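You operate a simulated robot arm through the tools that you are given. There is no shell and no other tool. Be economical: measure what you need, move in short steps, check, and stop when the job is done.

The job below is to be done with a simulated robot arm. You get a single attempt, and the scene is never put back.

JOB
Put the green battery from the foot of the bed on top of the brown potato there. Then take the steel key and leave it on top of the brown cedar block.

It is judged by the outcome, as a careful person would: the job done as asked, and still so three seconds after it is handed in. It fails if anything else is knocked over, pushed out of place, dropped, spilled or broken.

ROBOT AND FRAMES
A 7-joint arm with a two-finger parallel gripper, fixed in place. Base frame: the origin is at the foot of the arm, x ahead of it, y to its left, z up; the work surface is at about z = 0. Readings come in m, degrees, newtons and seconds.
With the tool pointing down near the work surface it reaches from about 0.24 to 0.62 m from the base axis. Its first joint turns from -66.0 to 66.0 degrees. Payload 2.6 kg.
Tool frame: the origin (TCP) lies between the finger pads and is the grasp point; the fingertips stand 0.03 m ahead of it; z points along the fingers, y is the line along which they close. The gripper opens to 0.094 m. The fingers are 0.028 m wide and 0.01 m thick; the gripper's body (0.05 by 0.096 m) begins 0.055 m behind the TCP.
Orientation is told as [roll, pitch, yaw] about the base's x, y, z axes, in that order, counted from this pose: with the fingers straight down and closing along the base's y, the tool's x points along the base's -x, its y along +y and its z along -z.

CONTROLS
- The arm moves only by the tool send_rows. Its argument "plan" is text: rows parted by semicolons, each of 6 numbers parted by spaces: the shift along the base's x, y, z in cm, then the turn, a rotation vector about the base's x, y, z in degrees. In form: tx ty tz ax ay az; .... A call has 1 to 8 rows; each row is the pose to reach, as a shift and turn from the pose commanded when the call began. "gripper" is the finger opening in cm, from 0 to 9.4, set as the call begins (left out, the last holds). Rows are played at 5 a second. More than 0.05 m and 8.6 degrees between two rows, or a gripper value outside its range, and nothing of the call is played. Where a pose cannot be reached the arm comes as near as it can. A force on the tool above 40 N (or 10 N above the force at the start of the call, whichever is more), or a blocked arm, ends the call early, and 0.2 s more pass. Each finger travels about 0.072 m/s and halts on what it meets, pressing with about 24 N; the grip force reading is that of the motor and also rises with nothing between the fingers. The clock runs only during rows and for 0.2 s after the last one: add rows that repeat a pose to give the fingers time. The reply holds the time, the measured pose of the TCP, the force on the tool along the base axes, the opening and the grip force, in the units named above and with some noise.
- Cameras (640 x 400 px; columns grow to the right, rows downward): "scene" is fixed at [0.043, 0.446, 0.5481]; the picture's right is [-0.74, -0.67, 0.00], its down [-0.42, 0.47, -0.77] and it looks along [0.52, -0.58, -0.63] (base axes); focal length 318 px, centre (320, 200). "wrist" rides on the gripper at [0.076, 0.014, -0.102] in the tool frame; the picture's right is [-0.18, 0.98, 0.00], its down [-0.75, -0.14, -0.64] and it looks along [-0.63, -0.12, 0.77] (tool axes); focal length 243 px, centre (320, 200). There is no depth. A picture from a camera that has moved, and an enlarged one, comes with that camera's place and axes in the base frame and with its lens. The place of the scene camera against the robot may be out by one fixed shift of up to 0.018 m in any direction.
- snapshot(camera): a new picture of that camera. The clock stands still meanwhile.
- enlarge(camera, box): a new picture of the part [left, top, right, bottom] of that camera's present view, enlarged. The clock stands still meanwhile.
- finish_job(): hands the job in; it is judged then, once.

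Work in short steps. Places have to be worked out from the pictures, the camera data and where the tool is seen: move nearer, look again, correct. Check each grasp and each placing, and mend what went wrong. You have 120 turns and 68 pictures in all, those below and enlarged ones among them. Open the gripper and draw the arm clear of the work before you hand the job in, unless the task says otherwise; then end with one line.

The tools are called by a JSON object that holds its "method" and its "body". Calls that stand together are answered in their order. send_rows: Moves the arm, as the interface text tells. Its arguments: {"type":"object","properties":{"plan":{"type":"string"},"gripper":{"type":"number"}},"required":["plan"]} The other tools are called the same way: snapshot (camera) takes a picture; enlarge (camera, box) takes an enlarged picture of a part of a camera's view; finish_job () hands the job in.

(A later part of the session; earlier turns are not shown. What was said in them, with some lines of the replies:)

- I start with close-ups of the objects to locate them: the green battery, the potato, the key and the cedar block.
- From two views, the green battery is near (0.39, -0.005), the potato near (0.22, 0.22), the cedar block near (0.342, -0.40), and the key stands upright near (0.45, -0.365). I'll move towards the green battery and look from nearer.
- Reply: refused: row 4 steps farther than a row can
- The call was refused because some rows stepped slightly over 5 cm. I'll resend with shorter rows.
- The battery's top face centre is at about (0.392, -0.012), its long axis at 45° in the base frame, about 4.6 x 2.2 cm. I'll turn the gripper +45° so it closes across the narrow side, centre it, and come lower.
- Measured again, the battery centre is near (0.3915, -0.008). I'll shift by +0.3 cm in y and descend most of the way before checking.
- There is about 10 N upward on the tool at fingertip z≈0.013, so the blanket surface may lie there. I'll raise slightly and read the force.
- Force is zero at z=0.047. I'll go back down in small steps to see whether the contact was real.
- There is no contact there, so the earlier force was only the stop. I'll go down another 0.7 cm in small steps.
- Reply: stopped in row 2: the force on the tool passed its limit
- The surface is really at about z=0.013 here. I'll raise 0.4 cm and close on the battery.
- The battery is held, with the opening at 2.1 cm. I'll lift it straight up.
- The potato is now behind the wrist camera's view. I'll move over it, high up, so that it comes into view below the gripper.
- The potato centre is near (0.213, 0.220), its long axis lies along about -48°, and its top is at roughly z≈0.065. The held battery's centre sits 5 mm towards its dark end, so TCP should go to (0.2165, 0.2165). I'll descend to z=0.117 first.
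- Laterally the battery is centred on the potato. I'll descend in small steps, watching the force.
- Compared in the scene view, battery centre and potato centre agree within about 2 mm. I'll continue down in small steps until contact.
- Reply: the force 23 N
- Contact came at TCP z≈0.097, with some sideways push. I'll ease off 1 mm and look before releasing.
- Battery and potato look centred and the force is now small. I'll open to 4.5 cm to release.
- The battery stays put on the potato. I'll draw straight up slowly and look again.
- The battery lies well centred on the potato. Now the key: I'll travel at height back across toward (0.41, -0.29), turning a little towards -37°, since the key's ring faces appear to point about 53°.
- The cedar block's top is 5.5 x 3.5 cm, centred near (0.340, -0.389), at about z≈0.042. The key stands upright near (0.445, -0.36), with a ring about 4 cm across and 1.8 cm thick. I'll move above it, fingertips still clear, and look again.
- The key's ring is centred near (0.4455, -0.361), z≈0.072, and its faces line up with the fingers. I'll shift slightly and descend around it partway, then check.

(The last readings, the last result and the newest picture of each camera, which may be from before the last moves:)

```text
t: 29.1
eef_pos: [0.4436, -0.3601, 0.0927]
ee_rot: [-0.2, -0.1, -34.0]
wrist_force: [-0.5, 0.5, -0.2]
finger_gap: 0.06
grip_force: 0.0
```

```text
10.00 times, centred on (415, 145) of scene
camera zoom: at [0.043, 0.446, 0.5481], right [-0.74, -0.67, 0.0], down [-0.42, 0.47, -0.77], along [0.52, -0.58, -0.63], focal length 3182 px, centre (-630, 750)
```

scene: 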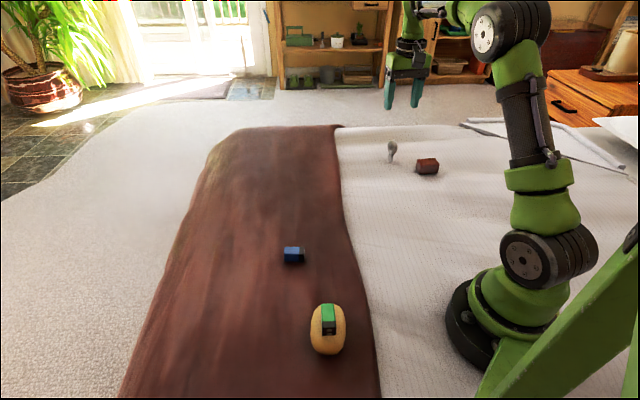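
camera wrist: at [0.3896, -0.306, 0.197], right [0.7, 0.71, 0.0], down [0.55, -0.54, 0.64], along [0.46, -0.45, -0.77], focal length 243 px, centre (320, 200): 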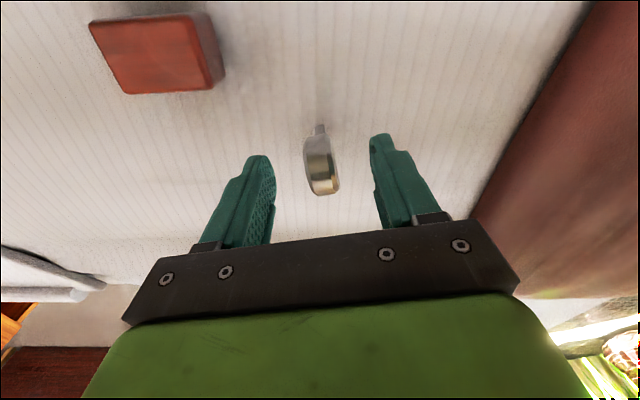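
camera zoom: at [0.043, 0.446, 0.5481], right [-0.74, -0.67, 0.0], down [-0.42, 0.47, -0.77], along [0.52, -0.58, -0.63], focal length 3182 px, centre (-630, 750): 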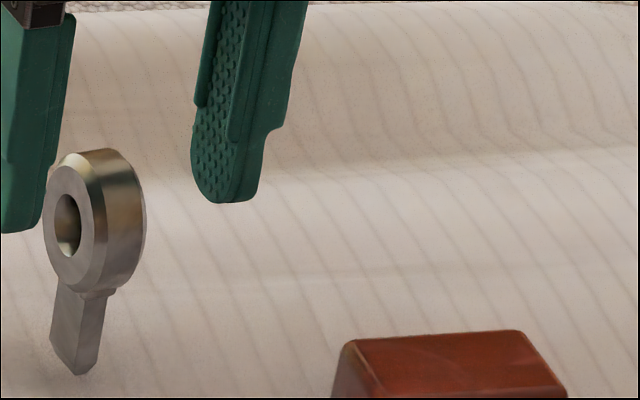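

Combining the scene and wrist views, the ring seems about 1 cm further out along the finger-width direction (about (0.452, -0.366)) and its centre lower, near z≈0.058. I'll shift there, staying at this height, and look again.

{"method": "send_rows", "body": {"plan": "0.4 -0.3 0 0 0 0;0.8 -0.6 0 0 0 0;0.8 -0.6 0 0 0 0"}}

{"method": "enlarge", "body": {"camera": "wrist", "box": [230, 90, 410, 220]}}

{"method": "enlarge", "body": {"camera": "scene", "box": [380, 115, 430, 165]}}

```text
t: 29.9
eef_pos: [0.4512, -0.3665, 0.0932]
ee_rot: [-0.2, 0.0, -34.0]
wrist_force: [0.1, 0.2, 0.0]
finger_gap: 0.06
grip_force: 0.1
```

```text
3.08 times, centred on (320, 155) of wrist
camera zoom: at [0.3978, -0.3117, 0.1969], right [0.7, 0.71, 0.0], down [0.55, -0.54, 0.64], along [0.46, -0.45, -0.77], focal length 746 px, centre (320, 338)
```

zoom: 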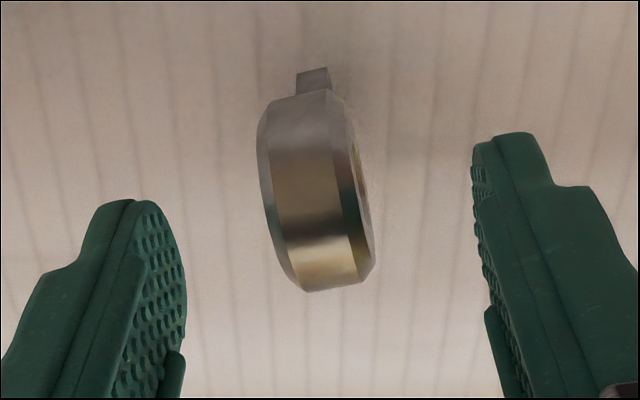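

```text
8.00 times, centred on (405, 140) of scene
camera zoom: at [0.043, 0.446, 0.5481], right [-0.74, -0.67, 0.0], down [-0.42, 0.47, -0.77], along [0.52, -0.58, -0.63], focal length 2545 px, centre (-360, 680)
```

zoom: 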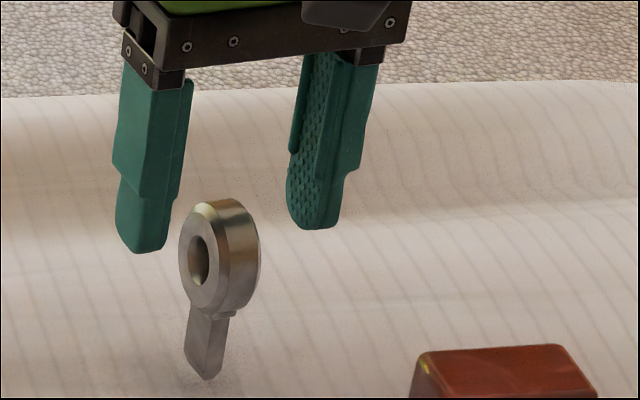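

The ring is now between the fingers both ways, with its centre at z≈0.055. I'll nudge 3 mm further and descend to z≈0.058, then look before closing.

{"method": "send_rows", "body": {"plan": "0.2 -0.2 -1 0 0 0;0.2 -0.2 -2 0 0 0;0.2 -0.2 -3 0 0 0;0.2 -0.2 -3.5 0 0 0;0.2 -0.2 -3.5 0 0 0;0.2 -0.2 -3.5 0 0 0"}}

{"method": "enlarge", "body": {"camera": "wrist", "box": [210, 110, 430, 260]}}

{"method": "enlarge", "body": {"camera": "scene", "box": [380, 115, 430, 165]}}

```text
t: 31.3
eef_pos: [0.4536, -0.3677, 0.0572]
ee_rot: [-0.2, 0.0, -34.0]
wrist_force: [0.4, 0.1, -0.1]
finger_gap: 0.06
grip_force: 0.1
```

```text
2.67 times, centred on (320, 185) of wrist
camera zoom: at [0.3991, -0.3131, 0.162], right [0.7, 0.71, 0.0], down [0.55, -0.54, 0.64], along [0.46, -0.45, -0.77], focal length 647 px, centre (320, 240)
```

zoom: 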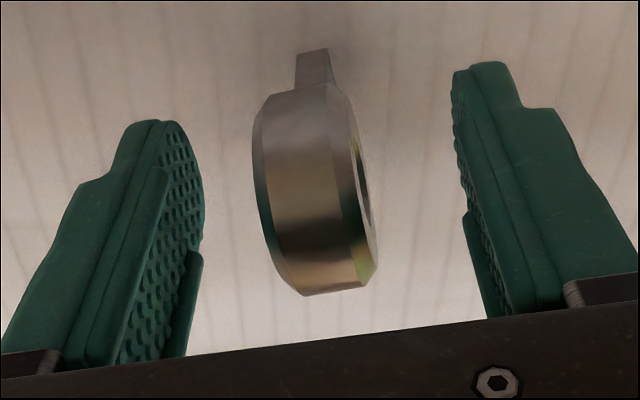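

```text
8.00 times, centred on (405, 140) of scene
camera zoom: at [0.043, 0.446, 0.5481], right [-0.74, -0.67, 0.0], down [-0.42, 0.47, -0.77], along [0.52, -0.58, -0.63], focal length 2545 px, centre (-360, 680)
```

zoom: 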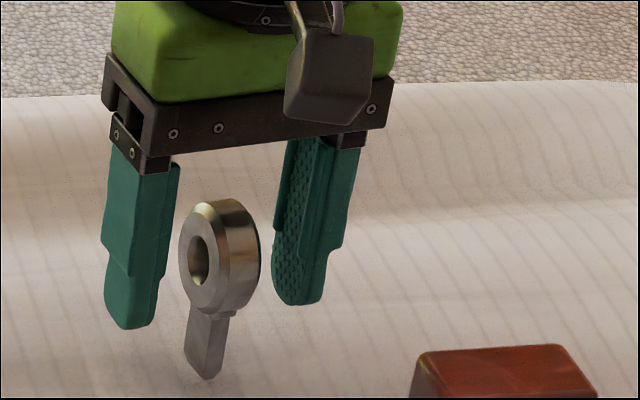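

The ring is centred between the fingers. I'll close on it.

{"method": "send_rows", "body": {"plan": "0 0 0 0 0 0;0 0 0 0 0 0;0 0 0 0 0 0;0 0 0 0 0 0;0 0 0 0 0 0", "gripper": 0.8}}

{"method": "enlarge", "body": {"camera": "wrist", "box": [210, 110, 430, 260]}}

{"method": "enlarge", "body": {"camera": "scene", "box": [380, 115, 430, 165]}}

```text
t: 32.5
eef_pos: [0.4526, -0.3674, 0.0592]
ee_rot: [-0.2, -0.1, -34.0]
wrist_force: [-0.5, -0.3, -0.2]
finger_gap: 0.0214
grip_force: 24.0
```

```text
2.67 times, centred on (320, 185) of wrist
camera zoom: at [0.3991, -0.3131, 0.1621], right [0.7, 0.71, 0.0], down [0.55, -0.54, 0.64], along [0.46, -0.45, -0.77], focal length 647 px, centre (320, 240)
```

zoom: 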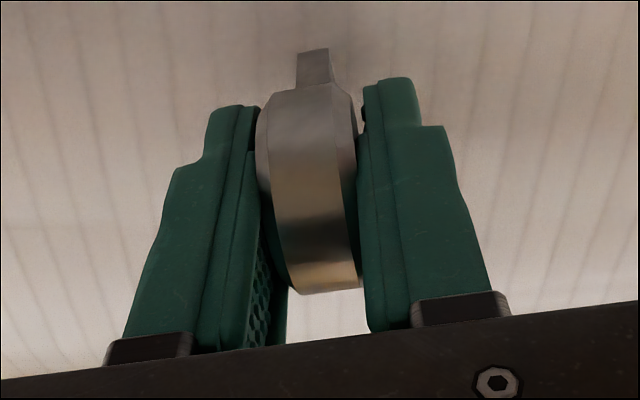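

```text
8.00 times, centred on (405, 140) of scene
camera zoom: at [0.043, 0.446, 0.5481], right [-0.74, -0.67, 0.0], down [-0.42, 0.47, -0.77], along [0.52, -0.58, -0.63], focal length 2545 px, centre (-360, 680)
```

zoom: 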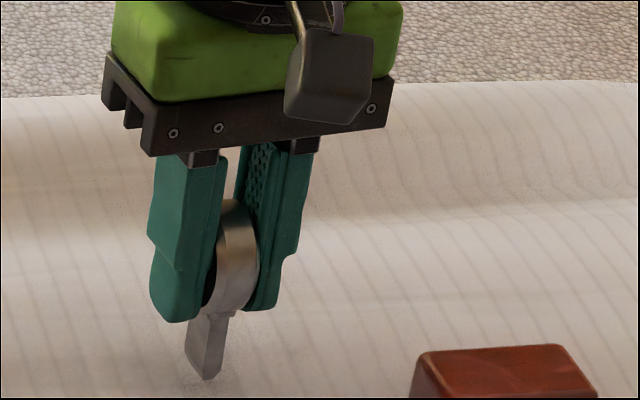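

The key is held at 2.1 cm, still upright. I'll lift it straight up 9 cm and check.

{"method": "send_rows", "body": {"plan": "0 0 1 0 0 0;0 0 3 0 0 0;0 0 6 0 0 0;0 0 9 0 0 0;0 0 9 0 0 0"}}

{"method": "send_rows", "body": {"plan": "-2 -0.5 0 0 0 -1;-4.5 -1 0 0 0 -2;-7 -1.6 0 0 0 -3;-9.5 -2.2 0 0 0 -5;-11.3 -2.6 0 0 0 -7;-11.3 -2.6 0 0 0 -7;-11.3 -2.6 0 0 0 -7"}}

{"method": "snapshot", "body": {"camera": "wrist"}}

{"method": "enlarge", "body": {"camera": "scene", "box": [380, 90, 480, 190]}}

```text
t: 33.7
eef_pos: [0.4524, -0.3686, 0.1486]
ee_rot: [-0.2, 0.0, -34.1]
wrist_force: [0.0, 0.6, -1.0]
finger_gap: 0.0213
grip_force: 23.9
```

```text
t: 35.3
eef_pos: [0.34, -0.3954, 0.1468]
ee_rot: [-0.2, -0.1, -41.0]
wrist_force: [0.8, 0.7, -0.4]
finger_gap: 0.0215
grip_force: 23.8
```

```text
16 pictures are left
camera wrist: at [0.2926, -0.3344, 0.2503], right [0.78, 0.62, 0.0], down [0.48, -0.6, 0.64], along [0.4, -0.51, -0.77], focal length 243 px, centre (320, 200)
```

wrist: 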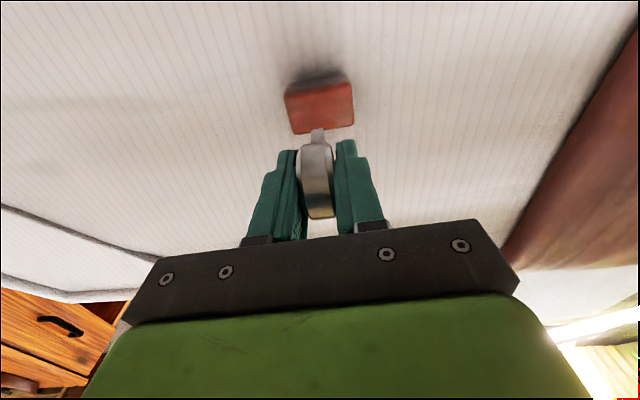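

```text
4.00 times, centred on (430, 140) of scene
camera zoom: at [0.043, 0.446, 0.5481], right [-0.74, -0.67, 0.0], down [-0.42, 0.47, -0.77], along [0.52, -0.58, -0.63], focal length 1273 px, centre (-120, 440)
```

zoom: 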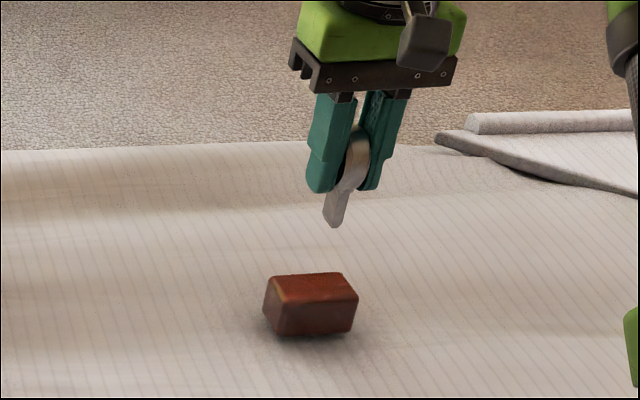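

The block centre computes to (0.339, -0.395) from this view, straight under the tool, and the key hangs plumb. I'll descend to z≈0.10, still above contact (expected ~0.09), and check.

{"method": "send_rows", "body": {"plan": "0 0 -2 0 0 0;0 0 -3.5 0 0 0;0 0 -4.4 0 0 0;0 0 -4.4 0 0 0;0 0 -4.4 0 0 0"}}

{"method": "enlarge", "body": {"camera": "wrist", "box": [230, 80, 410, 230]}}

{"method": "enlarge", "body": {"camera": "scene", "box": [395, 120, 455, 180]}}

```text
t: 36.5
eef_pos: [0.3384, -0.3946, 0.1017]
ee_rot: [-0.3, -0.1, -40.9]
wrist_force: [-0.5, 0.0, 0.1]
finger_gap: 0.0217
grip_force: 23.8
```

```text
2.67 times, centred on (320, 155) of wrist
camera zoom: at [0.2919, -0.3341, 0.2061], right [0.78, 0.62, 0.0], down [0.48, -0.6, 0.64], along [0.4, -0.51, -0.77], focal length 647 px, centre (320, 320)
```

zoom: 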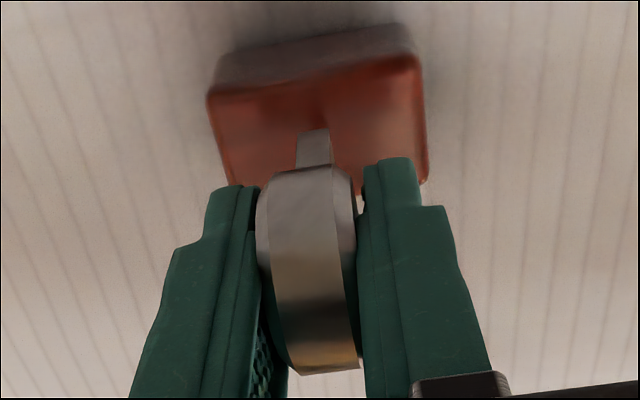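

```text
6.67 times, centred on (425, 150) of scene
camera zoom: at [0.043, 0.446, 0.5481], right [-0.74, -0.67, 0.0], down [-0.42, 0.47, -0.77], along [0.52, -0.58, -0.63], focal length 2121 px, centre (-380, 533)
```

zoom: 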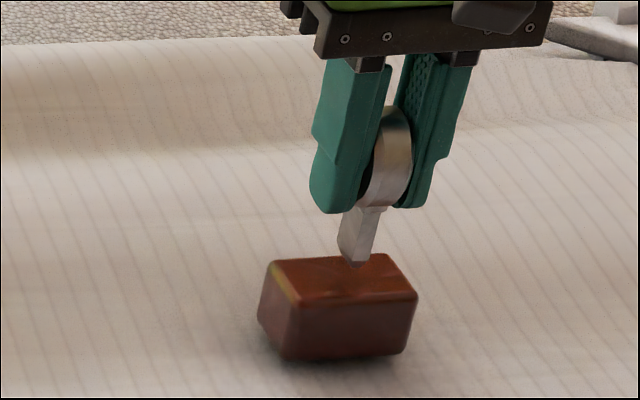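

The blade is heading for the middle of the block's top. I'll descend in small steps, watching the force.

{"method": "send_rows", "body": {"plan": "0 0 -0.3 0 0 0;0 0 -0.6 0 0 0;0 0 -0.6 0 0 0"}}

{"method": "send_rows", "body": {"plan": "0 0 -0.2 0 0 0;0 0 -0.2 0 0 0;0 0 -0.2 0 0 0"}}

{"method": "enlarge", "body": {"camera": "scene", "box": [395, 120, 455, 180]}}

```text
t: 37.3
eef_pos: [0.3405, -0.3955, 0.0974]
ee_rot: [-0.2, 0.0, -41.1]
wrist_force: [-0.9, -0.4, 0.0]
finger_gap: 0.0215
grip_force: 23.4
```

```text
t: 38.1
eef_pos: [0.3407, -0.3956, 0.095]
ee_rot: [-0.2, 0.0, -41.0]
wrist_force: [0.2, -0.1, -0.7]
finger_gap: 0.0215
grip_force: 24.0
```

```text
6.67 times, centred on (425, 150) of scene
camera zoom: at [0.043, 0.446, 0.5481], right [-0.74, -0.67, 0.0], down [-0.42, 0.47, -0.77], along [0.52, -0.58, -0.63], focal length 2121 px, centre (-380, 533)
```

zoom: 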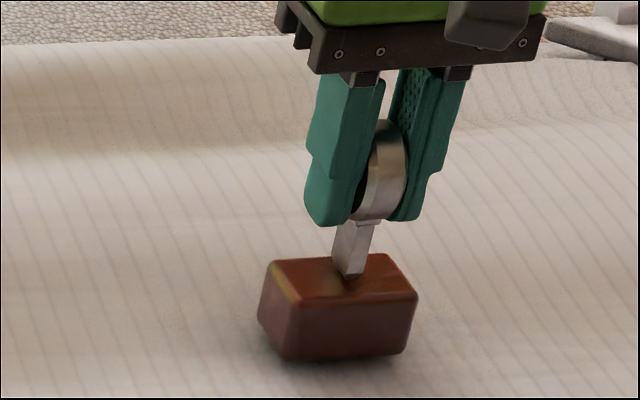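

Close to the top now, with no contact yet. I'll continue in 1.5 mm steps.

{"method": "send_rows", "body": {"plan": "0 0 -0.15 0 0 0;0 0 -0.15 0 0 0"}}

{"method": "send_rows", "body": {"plan": "0 0 -0.15 0 0 0;0 0 -0.15 0 0 0"}}

```text
t: 38.7
eef_pos: [0.3403, -0.3934, 0.0947]
ee_rot: [-0.3, 0.0, -41.0]
wrist_force: [0.5, -0.2, -0.6]
finger_gap: 0.0214
grip_force: 23.7
```

```text
t: 39.3
eef_pos: [0.3407, -0.3941, 0.0929]
ee_rot: [-0.1, -0.1, -40.9]
wrist_force: [-0.8, -0.1, 5.7]
finger_gap: 0.0214
grip_force: 24.5
```

Light contact (5.7 N). I'll open only to 2.8 cm first, so the fingers still guard the key, and look.

{"method": "send_rows", "body": {"plan": "0 0 0 0 0 0;0 0 0 0 0 0;0 0 0 0 0 0;0 0 0 0 0 0;0 0 0 0 0 0", "gripper": 2.8}}

{"method": "enlarge", "body": {"camera": "scene", "box": [395, 120, 455, 180]}}

{"method": "enlarge", "body": {"camera": "wrist", "box": [230, 80, 410, 230]}}

```text
t: 40.5
eef_pos: [0.3405, -0.3956, 0.0932]
ee_rot: [-0.1, -0.1, -41.0]
wrist_force: [0.3, -0.9, -0.2]
finger_gap: 0.0279
grip_force: 0.0
```

```text
6.67 times, centred on (425, 150) of scene
camera zoom: at [0.043, 0.446, 0.5481], right [-0.74, -0.67, 0.0], down [-0.42, 0.47, -0.77], along [0.52, -0.58, -0.63], focal length 2121 px, centre (-380, 533)
```

zoom: 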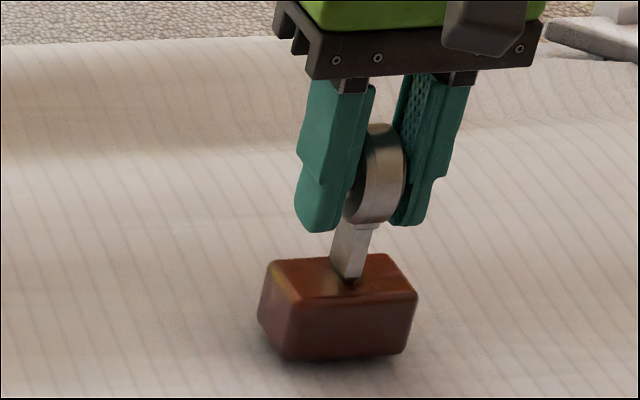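

```text
2.67 times, centred on (320, 155) of wrist
camera zoom: at [0.2932, -0.3335, 0.1965], right [0.78, 0.62, 0.0], down [0.48, -0.6, 0.64], along [0.4, -0.51, -0.77], focal length 647 px, centre (320, 320)
```

zoom: 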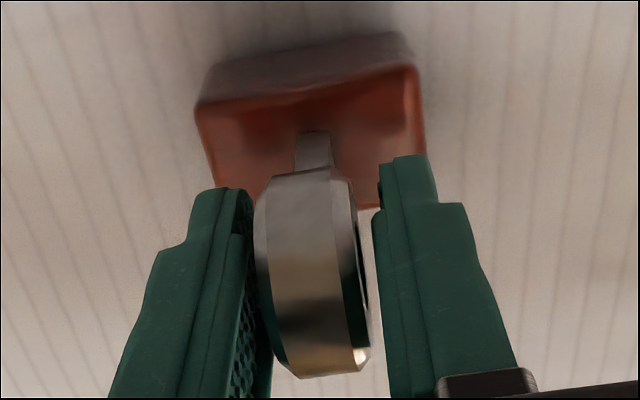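

The key seems to stand. I'll open a bit more, to 3.6 cm, and check whether it stays where it is.

{"method": "send_rows", "body": {"plan": "0 0 0 0 0 0;0 0 0 0 0 0;0 0 0 0 0 0;0 0 0 0 0 0;0 0 0 0 0 0", "gripper": 3.6}}

{"method": "enlarge", "body": {"camera": "wrist", "box": [230, 80, 410, 230]}}

```text
t: 41.7
eef_pos: [0.3399, -0.3939, 0.093]
ee_rot: [-0.2, 0.0, -41.0]
wrist_force: [-0.3, -0.7, 0.2]
finger_gap: 0.0363
grip_force: 0.0
```

```text
2.67 times, centred on (320, 155) of wrist
camera zoom: at [0.2932, -0.3335, 0.1964], right [0.78, 0.62, 0.0], down [0.48, -0.6, 0.64], along [0.4, -0.51, -0.77], focal length 647 px, centre (320, 320)
```

zoom: 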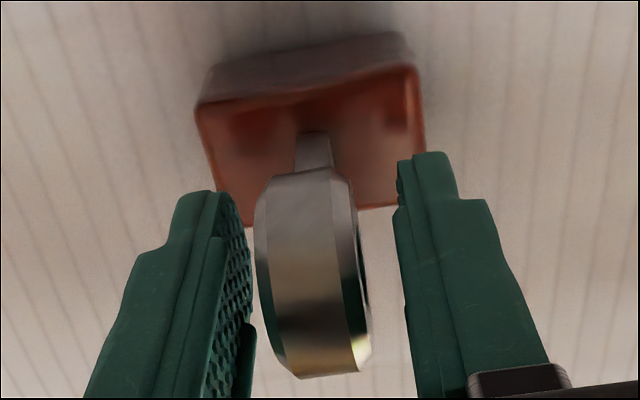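

The key hasn't moved and stands free. I'll open to 6 cm and draw straight up.

{"method": "send_rows", "body": {"plan": "0 0 0 0 0 0;0 0 0 0 0 0;0 0 0 0 0 0;0 0 1 0 0 0;0 0 3 0 0 0;0 0 6 0 0 0;0 0 9 0 0 0;0 0 12 0 0 0", "gripper": 6}}

{"method": "send_rows", "body": {"plan": "0 2 2 0 0 0;0 6 3 0 0 0;0 10 3 0 0 0;0 14 3 0 0 0;0 14 3 0 0 0;0 14 3 0 0 0;0 14 3 0 0 0"}}

{"method": "snapshot", "body": {"camera": "scene"}}

{"method": "enlarge", "body": {"camera": "scene", "box": [395, 120, 455, 180]}}

```text
t: 43.5
eef_pos: [0.3404, -0.3936, 0.211]
ee_rot: [-0.2, 0.0, -40.9]
wrist_force: [0.1, 0.3, -0.3]
finger_gap: 0.0598
grip_force: 0.1
```

```text
t: 45.1
eef_pos: [0.3412, -0.2538, 0.2433]
ee_rot: [-0.2, 0.0, -41.0]
wrist_force: [-0.6, 0.0, -0.1]
finger_gap: 0.0602
grip_force: 0.1
```

```text
8 pictures are left
```

scene: 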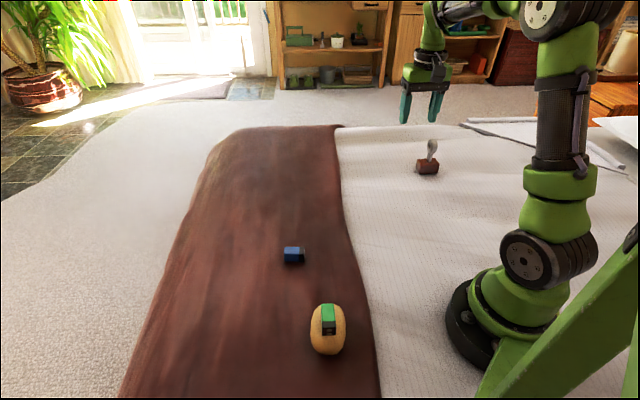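

```text
6.67 times, centred on (425, 150) of scene
camera zoom: at [0.043, 0.446, 0.5481], right [-0.74, -0.67, 0.0], down [-0.42, 0.47, -0.77], along [0.52, -0.58, -0.63], focal length 2121 px, centre (-380, 533)
```

zoom: 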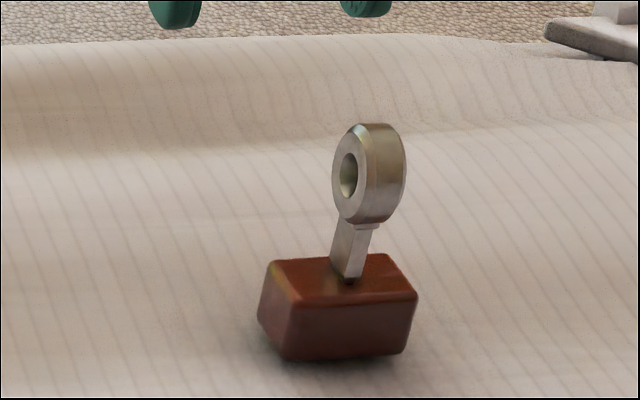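

The key stands steady on the cedar block, the green battery lies on the potato, and nothing else has moved. The arm is clear with the gripper open, so I hand the job in.

{"method": "finish_job", "body": {}}

```text
The job is handed in.
```

The green battery is lying on top of the potato and the steel key is standing upright on the cedar block. In the last pictures both were steady and nothing else had moved.
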